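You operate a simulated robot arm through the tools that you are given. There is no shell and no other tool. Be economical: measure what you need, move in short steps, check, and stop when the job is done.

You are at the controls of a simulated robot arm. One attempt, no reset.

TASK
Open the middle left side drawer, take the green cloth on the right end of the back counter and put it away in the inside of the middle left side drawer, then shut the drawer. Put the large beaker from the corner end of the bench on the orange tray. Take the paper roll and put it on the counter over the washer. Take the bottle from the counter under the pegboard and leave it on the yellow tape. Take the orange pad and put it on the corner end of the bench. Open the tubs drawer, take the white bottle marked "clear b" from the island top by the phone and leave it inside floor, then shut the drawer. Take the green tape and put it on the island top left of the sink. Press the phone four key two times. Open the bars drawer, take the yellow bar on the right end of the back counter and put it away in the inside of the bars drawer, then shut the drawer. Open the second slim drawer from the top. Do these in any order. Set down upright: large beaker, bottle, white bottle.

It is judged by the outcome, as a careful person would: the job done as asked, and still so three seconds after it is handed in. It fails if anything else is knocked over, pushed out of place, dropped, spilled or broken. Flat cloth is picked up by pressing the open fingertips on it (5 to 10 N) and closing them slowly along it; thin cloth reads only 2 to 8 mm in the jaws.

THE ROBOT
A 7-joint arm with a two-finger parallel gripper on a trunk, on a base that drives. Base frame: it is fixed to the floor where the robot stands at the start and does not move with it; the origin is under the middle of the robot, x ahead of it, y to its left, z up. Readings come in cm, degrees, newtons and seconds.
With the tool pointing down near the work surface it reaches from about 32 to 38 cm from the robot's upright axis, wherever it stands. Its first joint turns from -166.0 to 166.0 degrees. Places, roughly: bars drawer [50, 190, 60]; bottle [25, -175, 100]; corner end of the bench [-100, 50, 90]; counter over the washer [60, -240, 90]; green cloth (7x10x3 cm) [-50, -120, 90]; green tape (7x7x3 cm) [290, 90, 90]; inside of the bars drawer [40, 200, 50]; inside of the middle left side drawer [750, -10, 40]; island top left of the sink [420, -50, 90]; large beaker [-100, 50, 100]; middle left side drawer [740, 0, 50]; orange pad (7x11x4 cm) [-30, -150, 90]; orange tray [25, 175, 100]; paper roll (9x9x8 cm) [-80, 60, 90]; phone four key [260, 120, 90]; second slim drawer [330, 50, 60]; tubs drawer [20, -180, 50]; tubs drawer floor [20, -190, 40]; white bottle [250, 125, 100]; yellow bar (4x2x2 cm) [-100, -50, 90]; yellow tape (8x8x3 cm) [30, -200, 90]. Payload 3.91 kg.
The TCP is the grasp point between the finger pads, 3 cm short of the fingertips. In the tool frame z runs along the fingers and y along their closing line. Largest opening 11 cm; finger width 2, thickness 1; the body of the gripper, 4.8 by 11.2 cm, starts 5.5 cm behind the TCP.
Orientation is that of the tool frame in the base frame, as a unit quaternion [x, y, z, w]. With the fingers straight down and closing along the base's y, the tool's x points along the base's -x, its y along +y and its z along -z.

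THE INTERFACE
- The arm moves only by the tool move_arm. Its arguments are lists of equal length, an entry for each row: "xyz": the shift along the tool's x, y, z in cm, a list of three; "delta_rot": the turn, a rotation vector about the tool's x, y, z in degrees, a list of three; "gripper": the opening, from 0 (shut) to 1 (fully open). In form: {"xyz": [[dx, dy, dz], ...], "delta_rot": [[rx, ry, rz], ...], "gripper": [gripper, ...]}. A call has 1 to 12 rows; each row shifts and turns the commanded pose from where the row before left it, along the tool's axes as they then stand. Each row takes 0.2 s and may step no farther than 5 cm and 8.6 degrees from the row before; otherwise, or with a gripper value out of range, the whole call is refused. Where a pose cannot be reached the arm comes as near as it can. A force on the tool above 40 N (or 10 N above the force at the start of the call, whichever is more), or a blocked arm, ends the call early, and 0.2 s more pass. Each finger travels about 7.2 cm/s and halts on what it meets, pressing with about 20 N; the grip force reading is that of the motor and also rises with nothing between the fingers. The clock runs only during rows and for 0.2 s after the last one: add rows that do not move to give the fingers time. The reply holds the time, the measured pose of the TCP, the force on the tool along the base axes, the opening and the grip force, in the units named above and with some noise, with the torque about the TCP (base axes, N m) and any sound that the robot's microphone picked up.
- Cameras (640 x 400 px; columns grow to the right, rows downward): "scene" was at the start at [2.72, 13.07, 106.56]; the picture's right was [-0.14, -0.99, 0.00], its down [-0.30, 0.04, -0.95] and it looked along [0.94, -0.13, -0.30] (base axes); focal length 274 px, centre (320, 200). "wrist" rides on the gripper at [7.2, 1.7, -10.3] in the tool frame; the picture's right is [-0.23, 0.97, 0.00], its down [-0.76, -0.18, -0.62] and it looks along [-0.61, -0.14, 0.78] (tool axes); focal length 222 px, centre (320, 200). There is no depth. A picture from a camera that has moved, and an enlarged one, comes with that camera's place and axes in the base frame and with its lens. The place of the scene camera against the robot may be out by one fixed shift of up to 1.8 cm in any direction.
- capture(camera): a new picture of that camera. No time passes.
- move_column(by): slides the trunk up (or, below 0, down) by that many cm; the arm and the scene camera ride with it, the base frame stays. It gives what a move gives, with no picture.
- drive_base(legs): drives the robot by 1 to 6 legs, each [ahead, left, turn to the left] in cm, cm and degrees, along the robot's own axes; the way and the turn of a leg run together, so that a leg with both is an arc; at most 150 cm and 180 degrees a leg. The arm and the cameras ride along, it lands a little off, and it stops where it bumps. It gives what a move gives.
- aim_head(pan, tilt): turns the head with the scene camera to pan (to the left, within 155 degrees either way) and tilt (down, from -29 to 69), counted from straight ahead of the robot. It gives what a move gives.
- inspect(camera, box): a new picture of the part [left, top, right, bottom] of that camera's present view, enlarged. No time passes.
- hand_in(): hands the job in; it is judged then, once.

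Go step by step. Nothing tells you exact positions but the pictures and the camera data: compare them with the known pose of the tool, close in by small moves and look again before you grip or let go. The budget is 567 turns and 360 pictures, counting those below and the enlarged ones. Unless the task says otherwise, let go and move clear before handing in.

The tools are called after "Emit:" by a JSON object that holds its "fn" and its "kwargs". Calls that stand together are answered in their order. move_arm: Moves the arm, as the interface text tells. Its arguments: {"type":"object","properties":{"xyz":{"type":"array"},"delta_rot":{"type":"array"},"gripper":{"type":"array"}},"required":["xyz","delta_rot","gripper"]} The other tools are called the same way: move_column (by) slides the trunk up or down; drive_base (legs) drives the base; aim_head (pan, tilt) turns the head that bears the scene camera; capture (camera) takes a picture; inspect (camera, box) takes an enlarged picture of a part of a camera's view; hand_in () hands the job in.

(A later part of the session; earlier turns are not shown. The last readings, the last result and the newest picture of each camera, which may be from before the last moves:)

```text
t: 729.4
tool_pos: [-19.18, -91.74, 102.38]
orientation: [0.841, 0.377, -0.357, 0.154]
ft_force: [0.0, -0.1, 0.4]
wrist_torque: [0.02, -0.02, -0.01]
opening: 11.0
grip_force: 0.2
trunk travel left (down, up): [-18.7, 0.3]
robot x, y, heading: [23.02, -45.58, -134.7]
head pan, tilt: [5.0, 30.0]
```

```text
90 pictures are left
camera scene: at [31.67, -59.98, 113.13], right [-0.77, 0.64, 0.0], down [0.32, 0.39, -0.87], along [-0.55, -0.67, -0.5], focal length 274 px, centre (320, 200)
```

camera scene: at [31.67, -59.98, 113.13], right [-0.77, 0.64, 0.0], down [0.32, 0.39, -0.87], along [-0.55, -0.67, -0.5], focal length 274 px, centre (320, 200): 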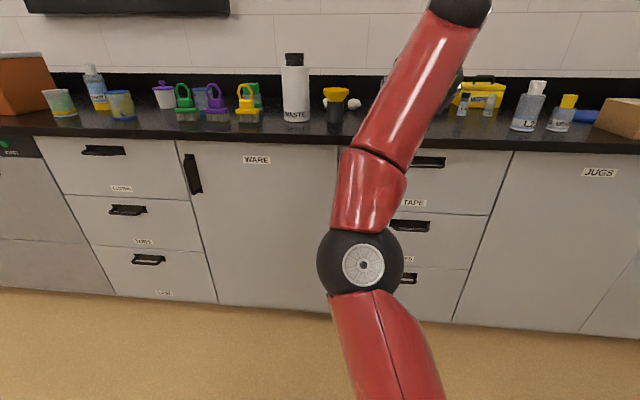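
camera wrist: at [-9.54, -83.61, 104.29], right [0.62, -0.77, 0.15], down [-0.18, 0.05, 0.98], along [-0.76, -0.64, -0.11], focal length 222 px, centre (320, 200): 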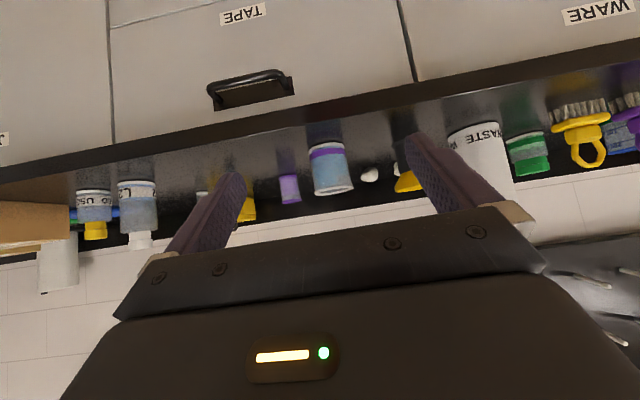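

The cloth must be hidden behind my left finger. Shift left and closer to see it.

Emit:
{"fn": "drive_base", "kwargs": {"legs": [[8, 9, 0]]}}

Emit:
{"fn": "capture", "kwargs": {"camera": "wrist"}}

```text
t: 730.6
tool_pos: [-18.44, -103.62, 102.33]
orientation: [0.841, 0.377, -0.356, 0.154]
ft_force: [-0.1, -0.5, -0.2]
wrist_torque: [-0.02, 0.01, -0.02]
opening: 11.01
grip_force: 0.0
trunk travel left (down, up): [-18.7, 0.3]
robot x, y, heading: [23.49, -58.03, -134.5]
head pan, tilt: [5.0, 30.0]
```

```text
89 pictures are left
camera wrist: at [-8.79, -95.64, 104.3], right [0.62, -0.77, 0.15], down [-0.18, 0.05, 0.98], along [-0.77, -0.63, -0.11], focal length 222 px, centre (320, 200)
```

wrist: 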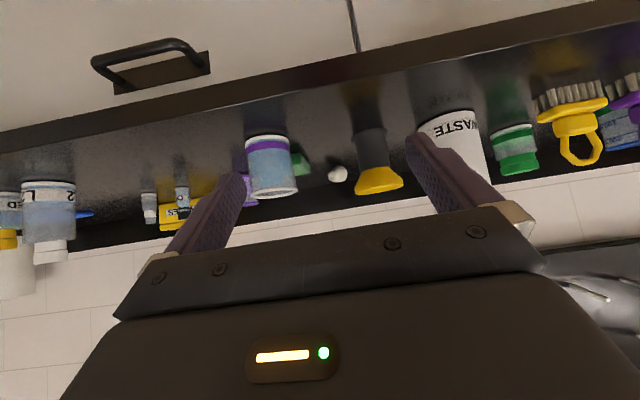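

The cloth's long side runs parallel to the counter with a cup right in front, so I'll approach it along its length from the right (tool heading ≈300°). Back off, turn, and yaw the tool.

Emit:
{"fn": "drive_base", "kwargs": {"legs": [[-32, 0, 0], [0, 0, 38.5]]}}

Emit:
{"fn": "move_arm", "kwargs": {"xyz": [[0, 0, 0], [0, 0, 0], [0, 0, 0], [0, 0, 0], [0, 0, 0], [0, 0, 0]], "delta_rot": [[-5.1, 0, -5.1], [-5.1, 0, -5.1], [-5.1, 0, -5.1], [-5.1, 0, -5.1], [-5.1, 0, -5.1], [0, 0, 0]], "gripper": [0.92, 0.92, 0.92, 0.92, 0.92, 0.92]}}

```text
t: 734.6
tool_pos: [41.47, -97.3, 102.43]
orientation: [0.671, 0.631, -0.287, 0.261]
ft_force: [-0.4, 0.0, -0.4]
wrist_torque: [0.0, 0.02, -0.01]
opening: 11.0
grip_force: 0.0
trunk travel left (down, up): [-18.7, 0.3]
robot x, y, heading: [46.07, -35.38, -96.5]
head pan, tilt: [5.0, 30.0]
```

```text
t: 736.0
tool_pos: [41.57, -97.43, 102.33]
orientation: [0.442, 0.81, -0.191, 0.333]
ft_force: [-0.2, 0.3, 0.4]
wrist_torque: [-0.05, 0.02, 0.01]
opening: 10.1
grip_force: 0.0
trunk travel left (down, up): [-18.7, 0.3]
robot x, y, heading: [45.86, -34.99, -96.3]
head pan, tilt: [5.0, 30.0]
```

Emit:
{"fn": "drive_base", "kwargs": {"legs": [[-7.8, -82.5, 0]]}}

Emit:
{"fn": "capture", "kwargs": {"camera": "wrist"}}

```text
t: 740.4
tool_pos: [-40.13, -80.0, 102.4]
orientation: [0.449, 0.807, -0.194, 0.331]
ft_force: [-1.4, -0.3, 0.2]
wrist_torque: [0.02, 0.01, -0.02]
opening: 10.14
grip_force: 0.1
trunk travel left (down, up): [-18.7, 0.3]
robot x, y, heading: [-34.71, -17.51, -97.3]
head pan, tilt: [5.0, 30.0]
```

```text
88 pictures are left
camera wrist: at [-45.06, -68.5, 104.45], right [0.92, 0.37, 0.15], down [-0.09, -0.17, 0.98], along [0.39, -0.91, -0.12], focal length 222 px, centre (320, 200)
```

wrist: 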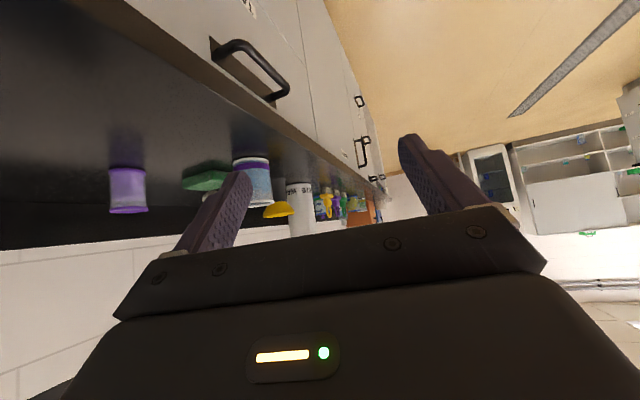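

Emit:
{"fn": "drive_base", "kwargs": {"legs": [[20, -14.4, 0]]}}

Emit:
{"fn": "capture", "kwargs": {"camera": "wrist"}}

```text
t: 742.2
tool_pos: [-57.29, -97.52, 102.37]
orientation: [0.45, 0.806, -0.196, 0.332]
ft_force: [0.1, 0.1, -0.1]
wrist_torque: [0.0, -0.02, -0.02]
opening: 10.1
grip_force: 0.0
trunk travel left (down, up): [-18.7, 0.3]
robot x, y, heading: [-51.86, -35.03, -97.3]
head pan, tilt: [5.0, 30.0]
```

```text
87 pictures are left
camera wrist: at [-62.28, -85.98, 104.46], right [0.92, 0.37, 0.15], down [-0.09, -0.17, 0.98], along [0.39, -0.91, -0.12], focal length 222 px, centre (320, 200)
```

wrist: 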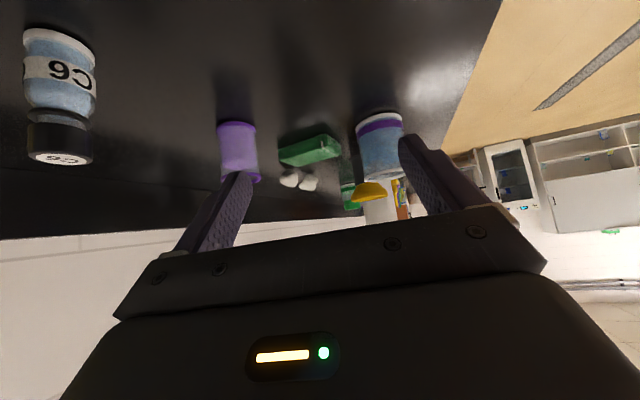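

Emit:
{"fn": "inspect", "kwargs": {"camera": "wrist", "box": [200, 90, 440, 240]}}

```text
2.67 times, centred on (320, 165) of wrist
camera zoom: at [-62.28, -85.98, 104.46], right [0.92, 0.37, 0.15], down [-0.09, -0.17, 0.98], along [0.39, -0.91, -0.12], focal length 592 px, centre (320, 293)
```

zoom: 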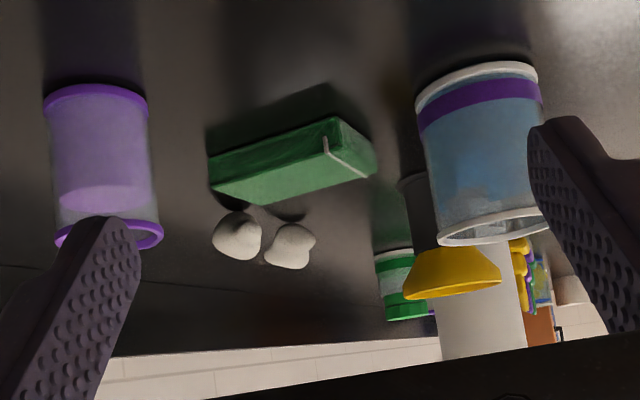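

The cloth's long side points toward the wall; with tool heading ≈314° the jaws (11 cm) can straddle its ~9.5 cm length. Yaw the tool 12.5° more and check.

Emit:
{"fn": "move_arm", "kwargs": {"xyz": [[0, 0, 0], [0, 0, 0], [0, 0, 0]], "delta_rot": [[-4.4, 0, -4.4], [-4.4, 0, -4.4], [0, 0, 0]], "gripper": [1, 1, 1]}}

Emit:
{"fn": "inspect", "kwargs": {"camera": "wrist", "box": [120, 60, 440, 260]}}

```text
t: 743.0
tool_pos: [-56.74, -97.09, 100.99]
orientation: [0.36, 0.851, -0.157, 0.349]
ft_force: [0.5, 0.6, 0.2]
wrist_torque: [-0.02, 0.01, 0.02]
opening: 10.99
grip_force: 0.1
out of reach, approached as far as the arm can: row 2
trunk travel left (down, up): [-18.7, 0.3]
robot x, y, heading: [-51.56, -34.75, -97.5]
head pan, tilt: [5.0, 30.0]
```

```text
2.00 times, centred on (280, 160) of wrist
camera zoom: at [-64.0, -87.02, 103.19], right [0.82, 0.56, 0.14], down [-0.05, -0.18, 0.98], along [0.58, -0.81, -0.12], focal length 444 px, centre (400, 280)
```

zoom: 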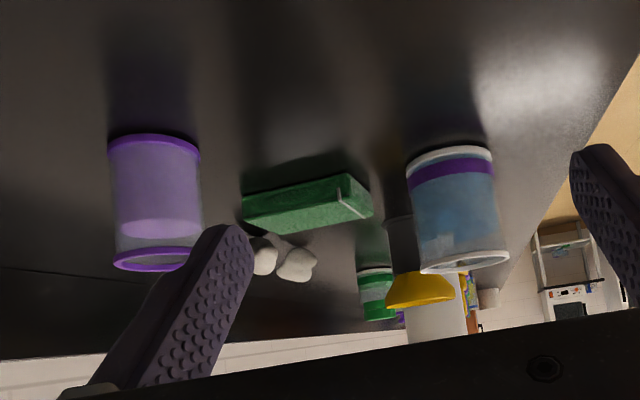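

The tool yaws fine. Plan: extend the arm sideways at z≈97 in free space with the gripper closed, slip in between the purple cup and the big cup above the cloth, open, and descend. First back off and reshape the arm.

Emit:
{"fn": "drive_base", "kwargs": {"legs": [[-14, 10.5, 0]]}}

Emit:
{"fn": "move_arm", "kwargs": {"xyz": [[0.45, -3.2, 1.0], [0.45, -3.2, 1.0], [0.45, -3.2, 1.0], [0.42, -3.1, 0.9], [0, 0, 0]], "delta_rot": [[0, 0, 0], [0, 0, 0], [0, 0, 0], [0, 0, 0], [0, 0, 0]], "gripper": [0.6, 0.3, 0, 0, 0]}}

```text
t: 744.5
tool_pos: [-44.55, -84.6, 101.02]
orientation: [0.361, 0.85, -0.158, 0.349]
ft_force: [-0.3, 0.4, -0.5]
wrist_torque: [0.0, 0.02, 0.0]
opening: 11.0
grip_force: 0.0
trunk travel left (down, up): [-18.7, 0.3]
robot x, y, heading: [-39.76, -22.74, -97.5]
head pan, tilt: [5.0, 30.0]
```

```text
t: 745.7
tool_pos: [-45.62, -86.2, 99.0]
orientation: [0.361, 0.85, -0.158, 0.349]
ft_force: [-0.3, -0.2, -0.5]
wrist_torque: [0.02, 0.0, -0.01]
opening: 0.0
grip_force: 20.3
out of reach, approached as far as the arm can: row 1, 2, 3, 4
trunk travel left (down, up): [-18.7, 0.3]
robot x, y, heading: [-39.88, -22.44, -97.3]
head pan, tilt: [5.0, 30.0]
```

Emit:
{"fn": "move_arm", "kwargs": {"xyz": [[1.4, -2.5, 1.4], [1.4, -2.5, 1.4], [1.4, -2.5, 1.4], [0, -2.5, 0], [0, 0, 0]], "delta_rot": [[0, 0, 0], [0, 0, 0], [0, 0, 0], [0, 0, 0], [0, 0, 0]], "gripper": [0, 0, 0, 0, 0]}}

```text
t: 746.9
tool_pos: [-47.45, -90.36, 93.27]
orientation: [0.361, 0.85, -0.158, 0.348]
ft_force: [0.1, 0.3, -0.3]
wrist_torque: [0.01, 0.0, -0.04]
opening: 0.0
grip_force: 20.1
out of reach, approached as far as the arm can: row 1, 2, 3, 4
trunk travel left (down, up): [-18.7, 0.3]
robot x, y, heading: [-39.84, -22.18, -97.6]
head pan, tilt: [5.0, 30.0]
```

With this yaw the reach is too short. Before choosing another approach I need to know how close the base can get to the cabinet, so look down at the base edge.

Emit:
{"fn": "aim_head", "kwargs": {"pan": 20, "tilt": 69}}

Emit:
{"fn": "capture", "kwargs": {"camera": "scene"}}

```text
t: 747.9
tool_pos: [-47.44, -90.32, 93.32]
orientation: [0.361, 0.85, -0.158, 0.349]
ft_force: [0.0, -0.3, -0.2]
wrist_torque: [-0.03, -0.01, 0.0]
opening: 0.01
grip_force: 19.7
trunk travel left (down, up): [-18.7, 0.3]
robot x, y, heading: [-40.15, -22.28, -97.7]
head pan, tilt: [20.0, 68.8]
```

```text
84 pictures are left
camera scene: at [-22.97, -25.18, 107.99], right [-0.98, -0.22, 0.0], down [-0.2, 0.91, -0.36], along [0.08, -0.35, -0.93], focal length 274 px, centre (320, 200)
```

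scene: 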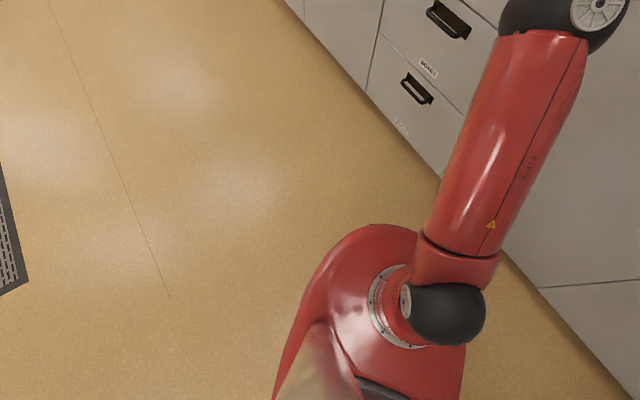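

The base is narrower sideways (~21 cm) than in front (~28 cm). So I'll stand parallel to the counter and reach sideways with the tool vertical. First back off, undo the tool yaw, and point the tool straight down.

Emit:
{"fn": "drive_base", "kwargs": {"legs": [[-40, 20, 0]]}}

Emit:
{"fn": "move_arm", "kwargs": {"xyz": [[0, 0, 0], [0, 0, 0], [0, 0, 0], [0, 0, 0], [0, 0, 0], [0, 0, 0], [0, 0, 0], [3.5, 0, -3.5], [3.5, 0, -3.5], [3.5, 0, -3.5], [3.5, 0, -3.5], [0, 0, 0]], "delta_rot": [[5, 0, 5], [5, 0, 5], [5, 0, 5], [5, 0, 5], [5, 0, 5], [5, 0, 5], [5, 0, 5], [0, 0, 0], [0, 0, 0], [0, 0, 0], [0, 0, 0], [0, 0, 0]], "gripper": [0, 0, 0, 0, 0, 0, 0, 0, 0, 0, 0, 0]}}

Emit:
{"fn": "move_arm", "kwargs": {"xyz": [[0, 0, 0], [0, 0, 0], [0, 0, 0], [0, 0, 0], [0, 0, 0], [0, 0, 0], [0, 0, 0]], "delta_rot": [[0, 7.5, 0], [0, 7.5, 0], [0, 7.5, 0], [0, 7.5, 0], [0, 7.5, 0], [0, 7.5, 0], [0, 0, 0]], "gripper": [0, 0, 0, 0, 0, 0, 0]}}

```text
t: 750.6
tool_pos: [-22.35, -52.87, 93.4]
orientation: [0.363, 0.85, -0.159, 0.348]
ft_force: [0.2, 0.1, 0.7]
wrist_torque: [-0.02, 0.0, 0.0]
opening: 0.0
grip_force: 19.9
trunk travel left (down, up): [-18.7, 0.3]
robot x, y, heading: [-14.64, 14.85, -97.6]
head pan, tilt: [20.0, 68.8]
```

```text
t: 753.2
tool_pos: [-20.3, -33.18, 93.34]
orientation: [0.684, 0.617, -0.293, 0.256]
ft_force: [0.3, -0.7, 0.1]
wrist_torque: [0.03, -0.01, 0.01]
opening: 0.0
grip_force: 19.6
trunk travel left (down, up): [-18.7, 0.3]
robot x, y, heading: [-14.91, 15.09, -97.7]
head pan, tilt: [20.0, 68.8]
```

```text
t: 754.8
tool_pos: [-20.31, -33.19, 93.13]
orientation: [0.745, 0.668, -0.008, 0.0]
ft_force: [-0.3, 0.4, -0.1]
wrist_torque: [-0.03, 0.02, 0.04]
opening: 0.01
grip_force: 20.1
trunk travel left (down, up): [-18.7, 0.3]
robot x, y, heading: [-14.45, 14.44, -97.8]
head pan, tilt: [20.0, 68.8]
```

Tool is vertical at r=48. Now swing the arm clockwise about 87° relative to the base.

Emit:
{"fn": "move_arm", "kwargs": {"xyz": [[0.25, -4.85, 0], [0.25, -4.85, 0], [0.25, -4.85, 0], [0.25, -4.85, 0], [0.25, -4.85, 0], [0.25, -4.85, 0], [0.25, -4.85, 0], [0.25, -4.85, 0], [0.25, -4.85, 0], [0.25, -4.85, 0], [0.25, -4.85, 0], [0, 0, 0]], "delta_rot": [[0, 0, 5.8], [0, 0, 5.8], [0, 0, 5.8], [0, 0, 5.8], [0, 0, 5.8], [0, 0, 5.8], [0, 0, 5.8], [0, 0, 5.8], [0, 0, 5.8], [0, 0, 5.8], [0, 0, 5.8], [0, 0, 0]], "gripper": [0, 0, 0, 0, 0, 0, 0, 0, 0, 0, 0, 0]}}

Emit:
{"fn": "move_arm", "kwargs": {"xyz": [[0.25, -4.85, 0], [0.25, -4.85, 0], [0.25, -4.85, 0], [0.25, -4.85, 0], [0, 0, 0]], "delta_rot": [[0, 0, 5.8], [0, 0, 5.8], [0, 0, 5.8], [0, 0, 5.8], [0, 0, 0]], "gripper": [0, 0.3, 0.6, 1, 1]}}

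```text
t: 757.4
tool_pos: [-48.6, -2.64, 95.4]
orientation: [0.985, 0.174, -0.008, 0.005]
ft_force: [-0.2, -0.9, 0.1]
wrist_torque: [-0.02, -0.02, 0.0]
opening: 0.01
grip_force: 19.9
out of reach, approached as far as the arm can: row 6, 7, 8, 9, 10, 11
trunk travel left (down, up): [-18.7, 0.3]
robot x, y, heading: [-14.34, 14.53, -97.5]
head pan, tilt: [20.0, 68.8]
```

```text
t: 758.6
tool_pos: [-45.25, 13.55, 92.62]
orientation: [1.0, -0.028, -0.009, 0.008]
ft_force: [0.3, -0.3, 0.2]
wrist_torque: [0.0, -0.02, 0.02]
opening: 11.02
grip_force: 0.2
out of reach, approached as far as the arm can: row 1, 2, 3, 4
trunk travel left (down, up): [-18.7, 0.3]
robot x, y, heading: [-14.4, 15.14, -97.7]
head pan, tilt: [20.0, 68.8]
```

Emit:
{"fn": "move_arm", "kwargs": {"xyz": [[-4, 0, 0], [-4, 0, 0], [-4, 0, 0], [-4, 0, 0], [0, 0, 0]], "delta_rot": [[0, 0, 0], [0, 0, 0], [0, 0, 0], [0, 0, 0], [0, 0, 0]], "gripper": [1, 1, 1, 1, 1]}}

Emit:
{"fn": "aim_head", "kwargs": {"pan": -70, "tilt": 40}}

Emit:
{"fn": "capture", "kwargs": {"camera": "scene"}}

```text
t: 759.8
tool_pos: [-49.0, 9.42, 89.02]
orientation: [1.0, -0.029, -0.007, 0.007]
ft_force: [-0.5, 0.3, 0.2]
wrist_torque: [-0.02, -0.01, 0.0]
opening: 10.99
grip_force: 0.0
out of reach, approached as far as the arm can: row 1, 2, 3, 4
trunk travel left (down, up): [-18.7, 0.3]
robot x, y, heading: [-13.85, 15.03, -97.9]
head pan, tilt: [20.0, 68.8]
```

```text
t: 761.5
tool_pos: [-49.06, 9.39, 88.99]
orientation: [1.0, -0.028, -0.007, 0.007]
ft_force: [0.7, -0.6, 0.4]
wrist_torque: [0.02, -0.02, -0.01]
opening: 11.04
grip_force: 0.1
trunk travel left (down, up): [-18.7, 0.3]
robot x, y, heading: [-14.38, 14.41, -97.6]
head pan, tilt: [-70.0, 40.0]
```

```text
83 pictures are left
camera scene: at [-7.17, 15.85, 111.6], right [-0.21, 0.98, 0.0], down [0.63, 0.14, -0.77], along [-0.75, -0.16, -0.64], focal length 274 px, centre (320, 200)
```

scene: 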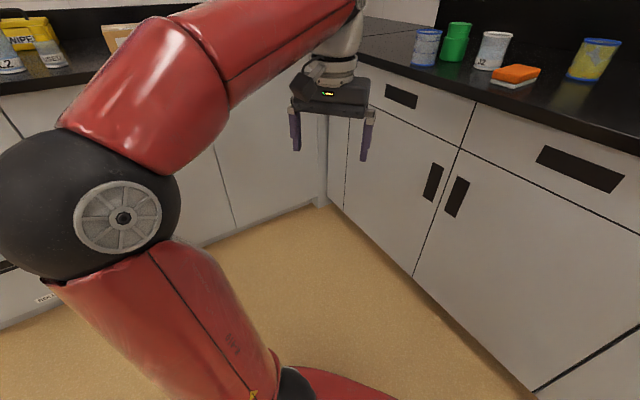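

Reaching far sideways isn't possible, but about -30° works. I'll swing the arm back to -30°, so the base can stand obliquely (heading 255°) while the arm faces the counter.

Emit:
{"fn": "move_arm", "kwargs": {"xyz": [[0.28, 4.4, 0], [0.28, 4.4, 0], [0.28, 4.4, 0], [0.28, 4.4, 0], [0.28, 4.4, 0], [0.28, 4.4, 0], [-3, 0, -1], [-3, 0, -1], [-3, 0, -1], [0, 0, 0]], "delta_rot": [[0, 0, -7.3], [0, 0, -7.3], [0, 0, -7.3], [0, 0, -7.3], [0, 0, -7.3], [0, 0, -7.3], [0, 0, 0], [0, 0, 0], [0, 0, 0], [0, 0, 0]], "gripper": [1, 1, 1, 1, 1, 1, 1, 1, 1, 1]}}

```text
t: 763.7
tool_pos: [-45.52, -19.74, 92.02]
orientation: [0.938, 0.347, -0.009, 0.003]
ft_force: [-0.1, -0.3, 0.5]
wrist_torque: [0.01, 0.0, -0.04]
opening: 11.01
grip_force: 0.1
out of reach, approached as far as the arm can: row 9
trunk travel left (down, up): [-18.7, 0.3]
robot x, y, heading: [-14.49, 14.74, -97.8]
head pan, tilt: [-70.0, 40.0]
```

Emit:
{"fn": "move_arm", "kwargs": {"xyz": [[0, 0, 0], [0, 0, 0], [-3, 0, -1], [-3, 0, -1], [-3, 0, -1], [0, 0, 0]], "delta_rot": [[0, -8.5, 0], [0, -8.5, 0], [0, 0, 0], [0, 0, 0], [0, 0, 0], [0, 0, 0]], "gripper": [1, 1, 1, 1, 1, 1]}}

```text
t: 765.1
tool_pos: [-48.76, -22.75, 95.16]
orientation: [0.926, 0.343, -0.147, 0.055]
ft_force: [1.0, -0.2, -0.5]
wrist_torque: [0.0, 0.0, 0.0]
opening: 10.99
grip_force: 0.0
out of reach, approached as far as the arm can: row 4, 5
trunk travel left (down, up): [-18.7, 0.3]
robot x, y, heading: [-14.6, 14.9, -97.7]
head pan, tilt: [-70.0, 40.0]
```

Emit:
{"fn": "move_arm", "kwargs": {"xyz": [[0, 0, 0], [-2, 0, 0], [-2, 0, 0], [0, 0, 0]], "delta_rot": [[0, -4, 0], [0, 0, 0], [0, 0, 0], [0, 0, 0]], "gripper": [1, 1, 1, 1]}}

```text
t: 766.1
tool_pos: [-49.68, -23.28, 95.5]
orientation: [0.92, 0.342, -0.179, 0.068]
ft_force: [1.7, -0.2, -0.1]
wrist_torque: [0.01, -0.01, -0.02]
opening: 11.0
grip_force: 0.0
out of reach, approached as far as the arm can: row 2, 3
trunk travel left (down, up): [-18.7, 0.3]
robot x, y, heading: [-14.5, 14.73, -97.8]
head pan, tilt: [-70.0, 40.0]
```

Emit:
{"fn": "move_arm", "kwargs": {"xyz": [[1.53, 0, -2.34], [0, 0, 0]], "delta_rot": [[0, 0, 0], [0, 0, 0]], "gripper": [1, 1]}}

Emit:
{"fn": "drive_base", "kwargs": {"legs": [[0, 0, 4.5]]}}

```text
t: 766.7
tool_pos: [-47.62, -21.83, 97.07]
orientation: [0.921, 0.341, -0.178, 0.067]
ft_force: [-0.4, -0.3, 0.4]
wrist_torque: [-0.05, -0.01, 0.0]
opening: 11.0
grip_force: 0.0
trunk travel left (down, up): [-18.7, 0.3]
robot x, y, heading: [-14.68, 14.84, -97.8]
head pan, tilt: [-70.0, 40.0]
```

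```text
t: 767.6
tool_pos: [-44.74, -24.15, 97.17]
orientation: [0.907, 0.376, -0.176, 0.074]
ft_force: [0.0, -0.6, 0.2]
wrist_torque: [0.02, 0.01, -0.01]
opening: 10.99
grip_force: 0.1
trunk travel left (down, up): [-18.7, 0.3]
robot x, y, heading: [-14.56, 14.8, -93.3]
head pan, tilt: [-70.0, 40.0]
```

Emit:
{"fn": "drive_base", "kwargs": {"legs": [[59.4, 12, 0]]}}

Emit:
{"fn": "capture", "kwargs": {"camera": "wrist"}}

```text
t: 771.0
tool_pos: [-37.16, -83.74, 97.0]
orientation: [0.909, 0.369, -0.177, 0.072]
ft_force: [-0.7, 0.7, 0.1]
wrist_torque: [0.03, -0.01, -0.03]
opening: 11.01
grip_force: 0.1
trunk travel left (down, up): [-18.7, 0.3]
robot x, y, heading: [-5.63, -44.67, -93.9]
head pan, tilt: [-70.0, 40.0]
```

```text
82 pictures are left
camera wrist: at [-28.34, -77.58, 103.94], right [0.53, -0.84, 0.09], down [-0.46, -0.2, 0.86], along [-0.71, -0.5, -0.5], focal length 222 px, centre (320, 200)
```

wrist: 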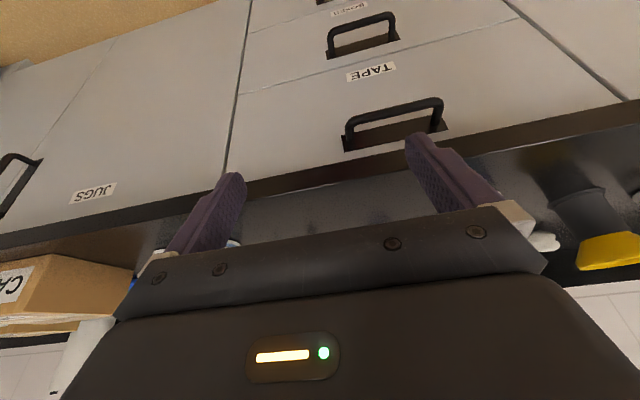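

Emit:
{"fn": "drive_base", "kwargs": {"legs": [[18, -17.3, 0]]}}

Emit:
{"fn": "capture", "kwargs": {"camera": "wrist"}}

Emit:
{"fn": "aim_head", "kwargs": {"pan": -35, "tilt": 25}}

Emit:
{"fn": "capture", "kwargs": {"camera": "scene"}}

```text
t: 772.8
tool_pos: [-55.86, -100.29, 97.09]
orientation: [0.91, 0.368, -0.177, 0.072]
ft_force: [-0.4, 0.0, -0.3]
wrist_torque: [-0.04, 0.0, 0.0]
opening: 10.99
grip_force: 0.1
trunk travel left (down, up): [-18.7, 0.3]
robot x, y, heading: [-24.49, -61.79, -94.3]
head pan, tilt: [-70.0, 40.0]
```

```text
81 pictures are left
camera wrist: at [-47.13, -94.13, 103.94], right [0.53, -0.85, 0.09], down [-0.46, -0.2, 0.86], along [-0.71, -0.49, -0.5], focal length 222 px, centre (320, 200)
```

wrist: 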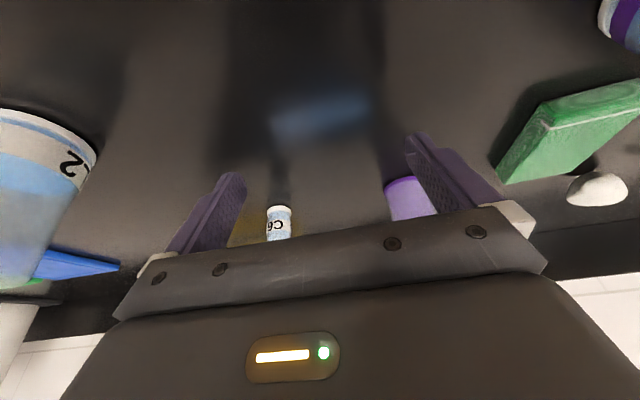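

```text
t: 773.8
tool_pos: [-56.07, -100.27, 97.17]
orientation: [0.911, 0.367, -0.176, 0.072]
ft_force: [-0.3, 0.3, 1.1]
wrist_torque: [-0.01, 0.02, 0.02]
opening: 10.99
grip_force: 0.0
trunk travel left (down, up): [-18.7, 0.3]
robot x, y, heading: [-24.35, -61.81, -94.2]
head pan, tilt: [-35.0, 25.0]
```

```text
80 pictures are left
camera scene: at [-15.45, -65.15, 113.93], right [-0.77, 0.63, 0.0], down [0.27, 0.33, -0.91], along [-0.57, -0.7, -0.42], focal length 274 px, centre (320, 200)
```

scene: 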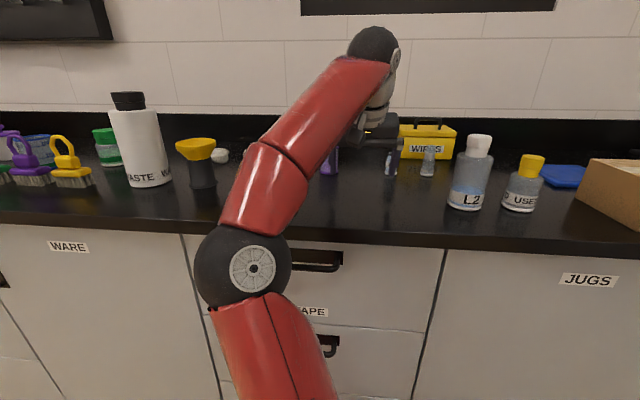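

Emit:
{"fn": "inspect", "kwargs": {"camera": "wrist", "box": [440, 0, 640, 240]}}

Emit:
{"fn": "aim_head", "kwargs": {"pan": -10, "tilt": 50}}

Emit:
{"fn": "capture", "kwargs": {"camera": "scene"}}

```text
1.67 times, centred on (540, 120) of wrist
camera zoom: at [-47.13, -94.13, 103.94], right [0.53, -0.85, 0.09], down [-0.46, -0.2, 0.86], along [-0.71, -0.49, -0.5], focal length 370 px, centre (-47, 333)
```

zoom: 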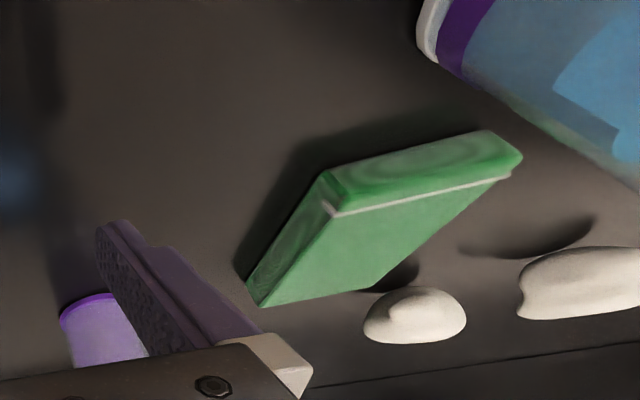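

```text
t: 774.7
tool_pos: [-56.04, -100.31, 97.07]
orientation: [0.91, 0.368, -0.176, 0.073]
ft_force: [0.3, 0.5, -0.3]
wrist_torque: [0.0, -0.01, -0.02]
opening: 11.01
grip_force: 0.1
trunk travel left (down, up): [-18.7, 0.3]
robot x, y, heading: [-25.21, -61.87, -94.2]
head pan, tilt: [-10.0, 50.0]
```

```text
78 pictures are left
camera scene: at [-11.52, -65.5, 110.19], right [-0.97, 0.25, 0.0], down [0.19, 0.74, -0.64], along [-0.16, -0.62, -0.77], focal length 274 px, centre (320, 200)
```

scene: 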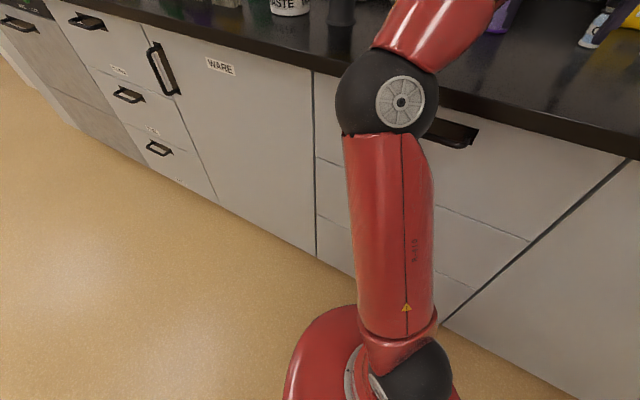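

The cloth's front edge centre is at about (-44.1,-118.8), aligned with the tool. Move 4 cm in, then 21 cm sideways over the cloth.

Emit:
{"fn": "drive_base", "kwargs": {"legs": [[3, -2.6, 0]]}}

Emit:
{"fn": "drive_base", "kwargs": {"legs": [[9.1, 10.6, 0]]}}

Emit:
{"fn": "capture", "kwargs": {"camera": "wrist"}}

```text
t: 775.6
tool_pos: [-58.9, -102.99, 97.04]
orientation: [0.91, 0.367, -0.176, 0.072]
ft_force: [-0.6, 0.0, -0.7]
wrist_torque: [0.0, 0.03, -0.01]
opening: 11.0
grip_force: 0.0
trunk travel left (down, up): [-18.7, 0.3]
robot x, y, heading: [-27.92, -64.38, -94.4]
head pan, tilt: [-10.0, 50.0]
```

```text
t: 776.9
tool_pos: [-48.92, -113.11, 97.06]
orientation: [0.91, 0.368, -0.177, 0.071]
ft_force: [-0.2, -0.8, 0.5]
wrist_torque: [0.0, -0.01, -0.02]
opening: 11.01
grip_force: 0.1
trunk travel left (down, up): [-18.7, 0.3]
robot x, y, heading: [-17.41, -74.7, -94.1]
head pan, tilt: [-10.0, 50.0]
```

```text
77 pictures are left
camera wrist: at [-40.07, -106.9, 103.94], right [0.53, -0.85, 0.09], down [-0.46, -0.2, 0.86], along [-0.71, -0.49, -0.5], focal length 222 px, centre (320, 200)
```

wrist: 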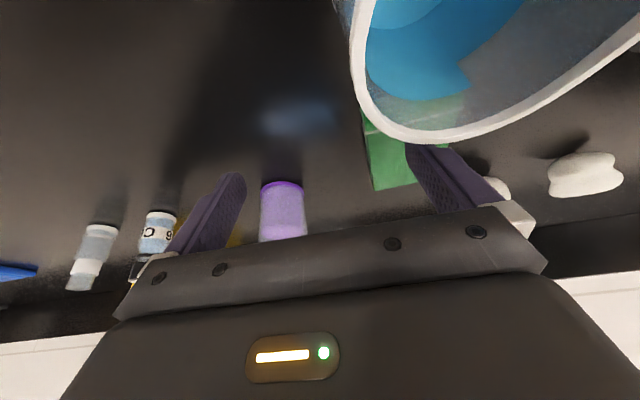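

Emit:
{"fn": "drive_base", "kwargs": {"legs": [[4.9, 5.6, 0]]}}

Emit:
{"fn": "capture", "kwargs": {"camera": "wrist"}}

```text
t: 778.0
tool_pos: [-43.71, -118.33, 97.04]
orientation: [0.91, 0.368, -0.176, 0.072]
ft_force: [-0.5, -0.6, 0.3]
wrist_torque: [-0.04, 0.0, -0.02]
opening: 10.98
grip_force: 0.0
trunk travel left (down, up): [-18.7, 0.3]
robot x, y, heading: [-12.53, -79.72, -94.4]
head pan, tilt: [-10.0, 50.0]
```

```text
76 pictures are left
camera wrist: at [-34.87, -112.21, 103.94], right [0.52, -0.85, 0.09], down [-0.46, -0.2, 0.86], along [-0.71, -0.49, -0.5], focal length 222 px, centre (320, 200)
```

wrist: 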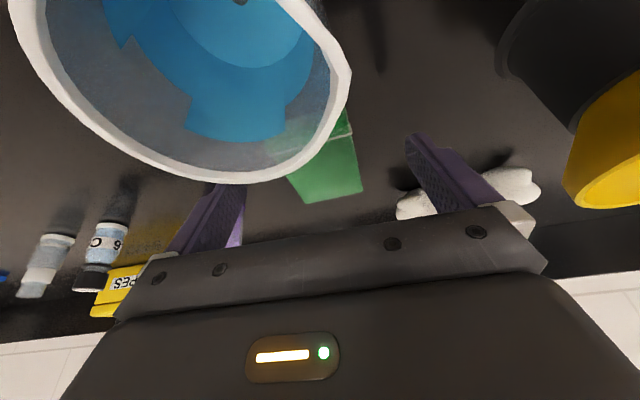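

The cloth lies between the fingers. Descend forward-down and close slowly.

Emit:
{"fn": "move_arm", "kwargs": {"xyz": [[-0.4, 0, 1.55], [-0.4, 0, 1.55], [0, 0, 0]], "delta_rot": [[0, 0, 0], [0, 0, 0], [0, 0, 0]], "gripper": [1, 1, 1]}}

Emit:
{"fn": "capture", "kwargs": {"camera": "wrist"}}

```text
t: 778.8
tool_pos: [-45.01, -119.81, 94.52]
orientation: [0.91, 0.368, -0.176, 0.072]
ft_force: [-0.3, 0.0, 0.9]
wrist_torque: [-0.01, 0.0, -0.01]
opening: 11.02
grip_force: 0.0
trunk travel left (down, up): [-18.7, 0.3]
robot x, y, heading: [-12.27, -79.83, -94.2]
head pan, tilt: [-10.0, 50.0]
```

```text
75 pictures are left
camera wrist: at [-36.29, -113.61, 101.36], right [0.52, -0.85, 0.09], down [-0.46, -0.2, 0.86], along [-0.71, -0.49, -0.5], focal length 222 px, centre (320, 200)
```

wrist: 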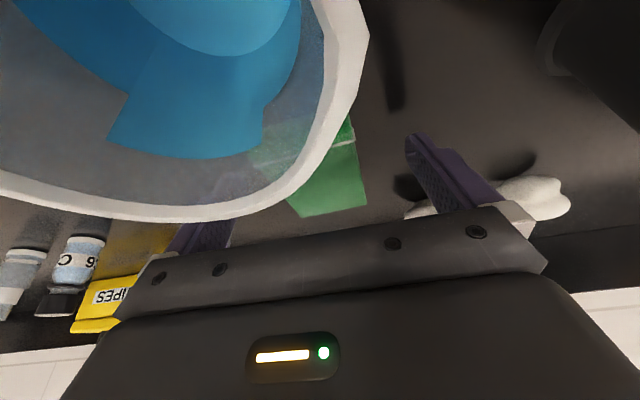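

Emit:
{"fn": "move_arm", "kwargs": {"xyz": [[0, 0, 0], [0, 0, 0], [0, 0, 0], [0, 0, 0], [0, 0, 0], [0, 0, 0], [0, 0, 0], [0, 0, 0], [0, 0, 0], [0, 0, 0]], "delta_rot": [[0, 0, 0], [0, 0, 0], [0, 0, 0], [0, 0, 0], [0, 0, 0], [0, 0, 0], [0, 0, 0], [0, 0, 0], [0, 0, 0], [0, 0, 0]], "gripper": [0.9, 0.8, 0.72, 0.65, 0.6, 0.55, 0.5, 0.45, 0.4, 0.35]}}

Emit:
{"fn": "capture", "kwargs": {"camera": "wrist"}}

```text
t: 781.0
tool_pos: [-45.04, -119.73, 94.58]
orientation: [0.911, 0.367, -0.176, 0.072]
ft_force: [0.0, -0.2, 0.0]
wrist_torque: [0.02, -0.02, 0.05]
opening: 6.38
grip_force: 20.0
trunk travel left (down, up): [-18.7, 0.3]
robot x, y, heading: [-12.56, -79.66, -94.5]
head pan, tilt: [-10.0, 50.0]
```

```text
74 pictures are left
camera wrist: at [-36.28, -113.61, 101.37], right [0.52, -0.85, 0.09], down [-0.46, -0.2, 0.86], along [-0.71, -0.49, -0.5], focal length 222 px, centre (320, 200)
```

wrist: 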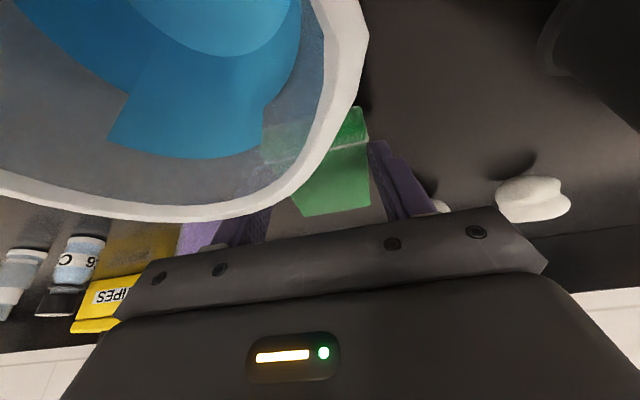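

Gripped (6.4 cm). Lift up-and-back within the gap, keeping clear of both cups.

Emit:
{"fn": "move_arm", "kwargs": {"xyz": [[-0.3, 0, -1.4], [0.55, 0, -2.3], [0.55, 0, -2.3], [0, 0, 0]], "delta_rot": [[0, 0, 0], [0, 0, 0], [0, 0, 0], [0, 0, 0]], "gripper": [0.35, 0.35, 0.35, 0.35]}}

Emit:
{"fn": "capture", "kwargs": {"camera": "wrist"}}

```text
t: 782.0
tool_pos: [-42.95, -117.44, 99.87]
orientation: [0.911, 0.367, -0.176, 0.073]
ft_force: [0.2, -0.5, -0.2]
wrist_torque: [0.01, -0.01, -0.01]
opening: 6.38
grip_force: 20.5
trunk travel left (down, up): [-18.7, 0.3]
robot x, y, heading: [-12.46, -79.95, -94.4]
head pan, tilt: [-10.0, 50.0]
```

```text
73 pictures are left
camera wrist: at [-34.09, -111.37, 106.75], right [0.52, -0.85, 0.09], down [-0.47, -0.2, 0.86], along [-0.71, -0.49, -0.5], focal length 222 px, centre (320, 200)
```

wrist: 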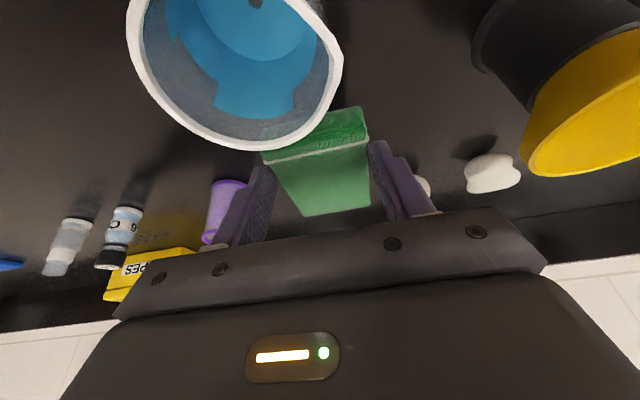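

Emit:
{"fn": "move_arm", "kwargs": {"xyz": [[-0.5, 0, -2.2], [0, 0, 0]], "delta_rot": [[0, 0, 0], [0, 0, 0]], "gripper": [0.35, 0.35]}}

```text
t: 782.5
tool_pos: [-42.64, -117.06, 102.22]
orientation: [0.91, 0.367, -0.177, 0.072]
ft_force: [-0.8, -0.1, -0.3]
wrist_torque: [0.0, -0.01, -0.01]
opening: 6.39
grip_force: 20.3
trunk travel left (down, up): [-18.7, 0.3]
robot x, y, heading: [-12.5, -80.08, -94.3]
head pan, tilt: [-10.0, 50.0]
```

Emit:
{"fn": "move_arm", "kwargs": {"xyz": [[-0.5, 0, -2.2], [0, 0, 0]], "delta_rot": [[0, 0, 0], [0, 0, 0]], "gripper": [0.35, 0.35]}}

```text
t: 783.1
tool_pos: [-42.62, -117.27, 102.14]
orientation: [0.91, 0.367, -0.177, 0.072]
ft_force: [0.2, -0.6, -1.2]
wrist_torque: [0.03, 0.01, 0.0]
opening: 6.42
grip_force: 19.9
out of reach, approached as far as the arm can: row 1
trunk travel left (down, up): [-18.7, 0.3]
robot x, y, heading: [-12.67, -79.97, -94.4]
head pan, tilt: [-10.0, 50.0]
```

Emit:
{"fn": "drive_base", "kwargs": {"legs": [[-13, -15.1, 0], [-34, 29.3, 0]]}}

Emit:
{"fn": "aim_head", "kwargs": {"pan": -20, "tilt": 25}}

Emit:
{"fn": "capture", "kwargs": {"camera": "scene"}}

Emit:
{"fn": "capture", "kwargs": {"camera": "wrist"}}

```text
t: 787.1
tool_pos: [-25.17, -71.53, 102.15]
orientation: [0.909, 0.37, -0.176, 0.073]
ft_force: [-0.4, 0.4, -0.5]
wrist_torque: [0.01, 0.03, 0.0]
opening: 6.37
grip_force: 19.8
trunk travel left (down, up): [-18.7, 0.3]
robot x, y, heading: [4.69, -33.85, -94.5]
head pan, tilt: [-10.0, 50.0]
```

```text
t: 788.0
tool_pos: [-25.18, -71.6, 102.13]
orientation: [0.91, 0.369, -0.176, 0.072]
ft_force: [1.0, 0.3, -1.2]
wrist_torque: [-0.01, 0.03, 0.02]
opening: 6.39
grip_force: 19.9
trunk travel left (down, up): [-18.7, 0.3]
robot x, y, heading: [4.74, -33.66, -93.8]
head pan, tilt: [-20.0, 25.0]
```

```text
72 pictures are left
camera scene: at [16.27, -38.65, 113.92], right [-0.91, 0.41, 0.0], down [0.17, 0.39, -0.91], along [-0.37, -0.83, -0.42], focal length 274 px, centre (320, 200)
```

scene: 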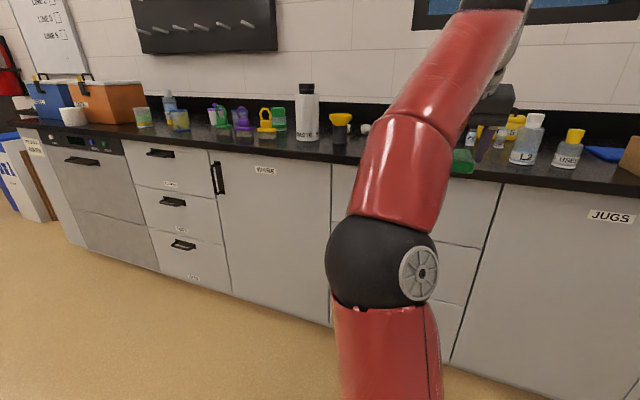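

```text
71 pictures are left
camera wrist: at [-16.32, -65.36, 108.96], right [0.53, -0.84, 0.09], down [-0.46, -0.2, 0.86], along [-0.71, -0.5, -0.5], focal length 222 px, centre (320, 200)
```

wrist: 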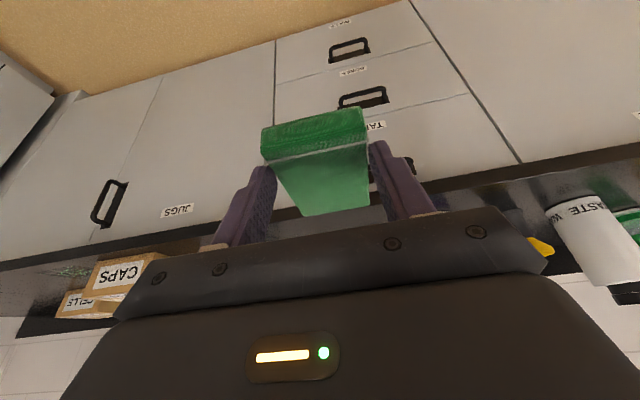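

The cloth is secure. Now drive to the open side drawer: turn, reverse up the corridor, then along the far aisle.

Emit:
{"fn": "drive_base", "kwargs": {"legs": [[0, 0, -41], [-150, 0, 0], [-150, 0, 0], [-115, 0, 0]]}}

Emit:
{"fn": "drive_base", "kwargs": {"legs": [[0, 0, 90], [150, 0, 0], [30, 0, 0]]}}

```text
t: 809.8
tool_pos: [244.98, 255.59, 102.18]
orientation: [0.981, 0.048, -0.19, 0.011]
ft_force: [-0.7, -0.2, -0.3]
wrist_torque: [0.05, -0.01, -0.04]
opening: 6.37
grip_force: 20.0
trunk travel left (down, up): [-18.7, 0.3]
robot x, y, heading: [291.32, 266.08, -132.8]
head pan, tilt: [-20.0, 25.0]
```

```text
t: 822.7
tool_pos: [434.49, 98.63, 102.08]
orientation: [0.657, 0.729, -0.127, 0.143]
ft_force: [-0.6, -0.7, 0.0]
wrist_torque: [-0.03, -0.03, 0.0]
opening: 6.4
grip_force: 20.0
trunk travel left (down, up): [-18.7, 0.3]
robot x, y, heading: [424.1, 145.24, -42.5]
head pan, tilt: [-20.0, 25.0]
```

Emit:
{"fn": "drive_base", "kwargs": {"legs": [[104, 23.5, 0], [83.4, 76.5, 0]]}}

Emit:
{"fn": "aim_head", "kwargs": {"pan": 0, "tilt": 25}}

Emit:
{"fn": "capture", "kwargs": {"camera": "scene"}}

```text
t: 833.5
tool_pos: [638.12, 46.02, 102.13]
orientation: [0.667, 0.72, -0.13, 0.141]
ft_force: [0.2, 0.6, 1.0]
wrist_torque: [0.01, 0.01, 0.02]
opening: 6.39
grip_force: 19.8
trunk travel left (down, up): [-18.7, 0.3]
robot x, y, heading: [628.17, 92.91, -44.0]
head pan, tilt: [-20.0, 25.0]
```

```text
t: 834.3
tool_pos: [637.99, 45.91, 102.07]
orientation: [0.667, 0.72, -0.129, 0.14]
ft_force: [-0.9, -0.5, -0.6]
wrist_torque: [0.04, 0.0, -0.02]
opening: 6.38
grip_force: 20.0
trunk travel left (down, up): [-18.7, 0.3]
robot x, y, heading: [627.99, 92.86, -43.7]
head pan, tilt: [0.0, 25.0]
```

```text
70 pictures are left
camera scene: at [640.86, 100.64, 113.93], right [-0.69, -0.72, 0.0], down [-0.3, 0.29, -0.91], along [0.65, -0.63, -0.42], focal length 274 px, centre (320, 200)
```

scene: 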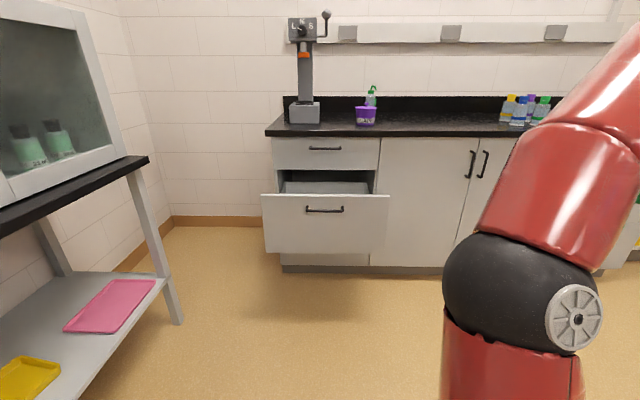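

I'm at the side drawer. I'll turn so the tool points about 292°, bring the cloth above the open drawer, and check.

Emit:
{"fn": "drive_base", "kwargs": {"legs": [[0, 0, 17.5]]}}

```text
t: 835.7
tool_pos: [651.52, 50.88, 101.99]
orientation: [0.551, 0.813, -0.106, 0.159]
ft_force: [0.2, 0.3, -0.4]
wrist_torque: [0.04, -0.04, 0.0]
opening: 6.41
grip_force: 20.1
trunk travel left (down, up): [-18.7, 0.3]
robot x, y, heading: [628.36, 92.71, -26.6]
head pan, tilt: [0.0, 25.0]
```

Emit:
{"fn": "drive_base", "kwargs": {"legs": [[58, 6, 0]]}}

Emit:
{"fn": "capture", "kwargs": {"camera": "wrist"}}

Emit:
{"fn": "capture", "kwargs": {"camera": "scene"}}

```text
t: 839.0
tool_pos: [706.12, 30.65, 102.07]
orientation: [0.548, 0.815, -0.106, 0.158]
ft_force: [0.2, -0.2, -1.2]
wrist_torque: [0.0, 0.0, -0.04]
opening: 6.39
grip_force: 20.6
trunk travel left (down, up): [-18.7, 0.3]
robot x, y, heading: [682.64, 72.73, -26.3]
head pan, tilt: [0.0, 25.0]
```

```text
69 pictures are left
camera wrist: at [703.68, 41.17, 108.97], right [0.98, 0.17, 0.09], down [0.01, -0.51, 0.86], along [0.19, -0.85, -0.5], focal length 222 px, centre (320, 200)
```

wrist: 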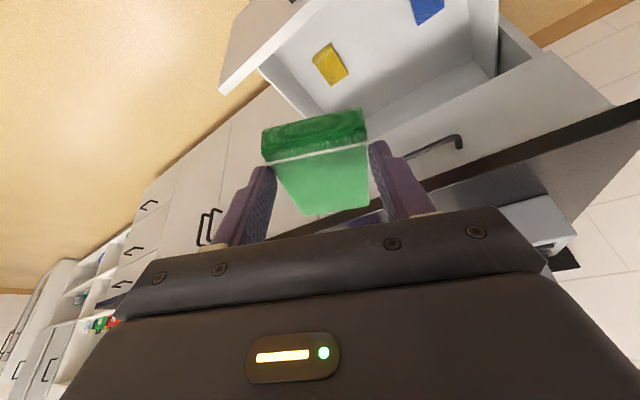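

```text
68 pictures are left
camera scene: at [691.84, 83.9, 113.93], right [-0.44, -0.9, 0.0], down [-0.38, 0.19, -0.91], along [0.81, -0.4, -0.42], focal length 274 px, centre (320, 200)
```

scene: 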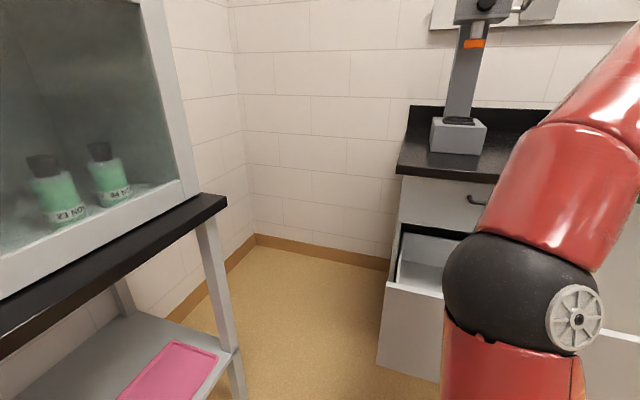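

Inside the drawer are a yellow and a blue piece. Advance 11 cm, lower the trunk, then re-check.

Emit:
{"fn": "drive_base", "kwargs": {"legs": [[11, 1, 0]]}}

Emit:
{"fn": "move_column", "kwargs": {"by": -16}}

Emit:
{"fn": "capture", "kwargs": {"camera": "wrist"}}

Emit:
{"fn": "aim_head", "kwargs": {"pan": -25, "tilt": 50}}

Emit:
{"fn": "capture", "kwargs": {"camera": "scene"}}

```text
t: 840.2
tool_pos: [716.61, 26.59, 102.17]
orientation: [0.549, 0.814, -0.106, 0.159]
ft_force: [-0.5, 0.1, 0.2]
wrist_torque: [0.03, -0.03, 0.0]
opening: 6.39
grip_force: 19.8
trunk travel left (down, up): [-18.7, 0.3]
robot x, y, heading: [693.21, 68.62, -26.3]
head pan, tilt: [0.0, 25.0]
```

```text
t: 842.0
tool_pos: [716.66, 26.64, 86.14]
orientation: [0.549, 0.814, -0.106, 0.159]
ft_force: [-0.6, -0.6, 0.5]
wrist_torque: [0.03, 0.0, -0.03]
opening: 6.38
grip_force: 20.0
trunk travel left (down, up): [-2.7, 16.3]
robot x, y, heading: [692.77, 68.5, -26.3]
head pan, tilt: [0.0, 25.0]
```

```text
67 pictures are left
camera wrist: at [714.22, 37.04, 92.97], right [0.98, 0.17, 0.09], down [0.01, -0.51, 0.86], along [0.19, -0.85, -0.5], focal length 222 px, centre (320, 200)
```

wrist: 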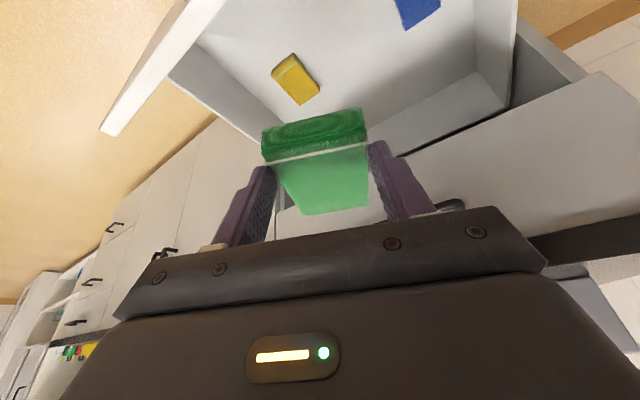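

```text
t: 842.9
tool_pos: [716.73, 26.58, 86.22]
orientation: [0.55, 0.813, -0.107, 0.159]
ft_force: [0.8, -0.1, -1.8]
wrist_torque: [0.04, 0.01, -0.01]
opening: 6.37
grip_force: 20.1
trunk travel left (down, up): [-2.7, 16.3]
robot x, y, heading: [693.26, 68.99, -26.1]
head pan, tilt: [-25.0, 50.0]
```

```text
66 pictures are left
camera scene: at [698.99, 77.85, 94.19], right [-0.78, -0.63, 0.0], down [-0.48, 0.6, -0.64], along [0.4, -0.5, -0.77], focal length 274 px, centre (320, 200)
```

scene: 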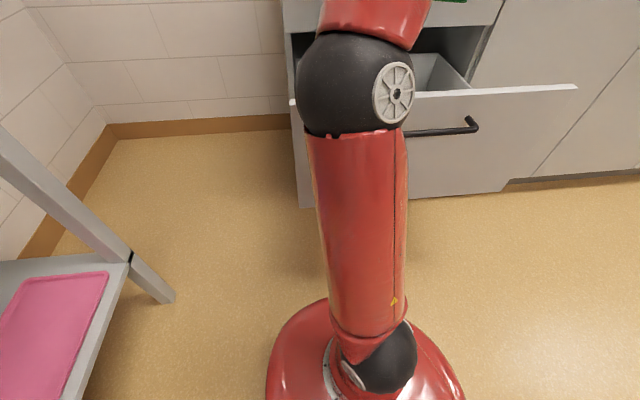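

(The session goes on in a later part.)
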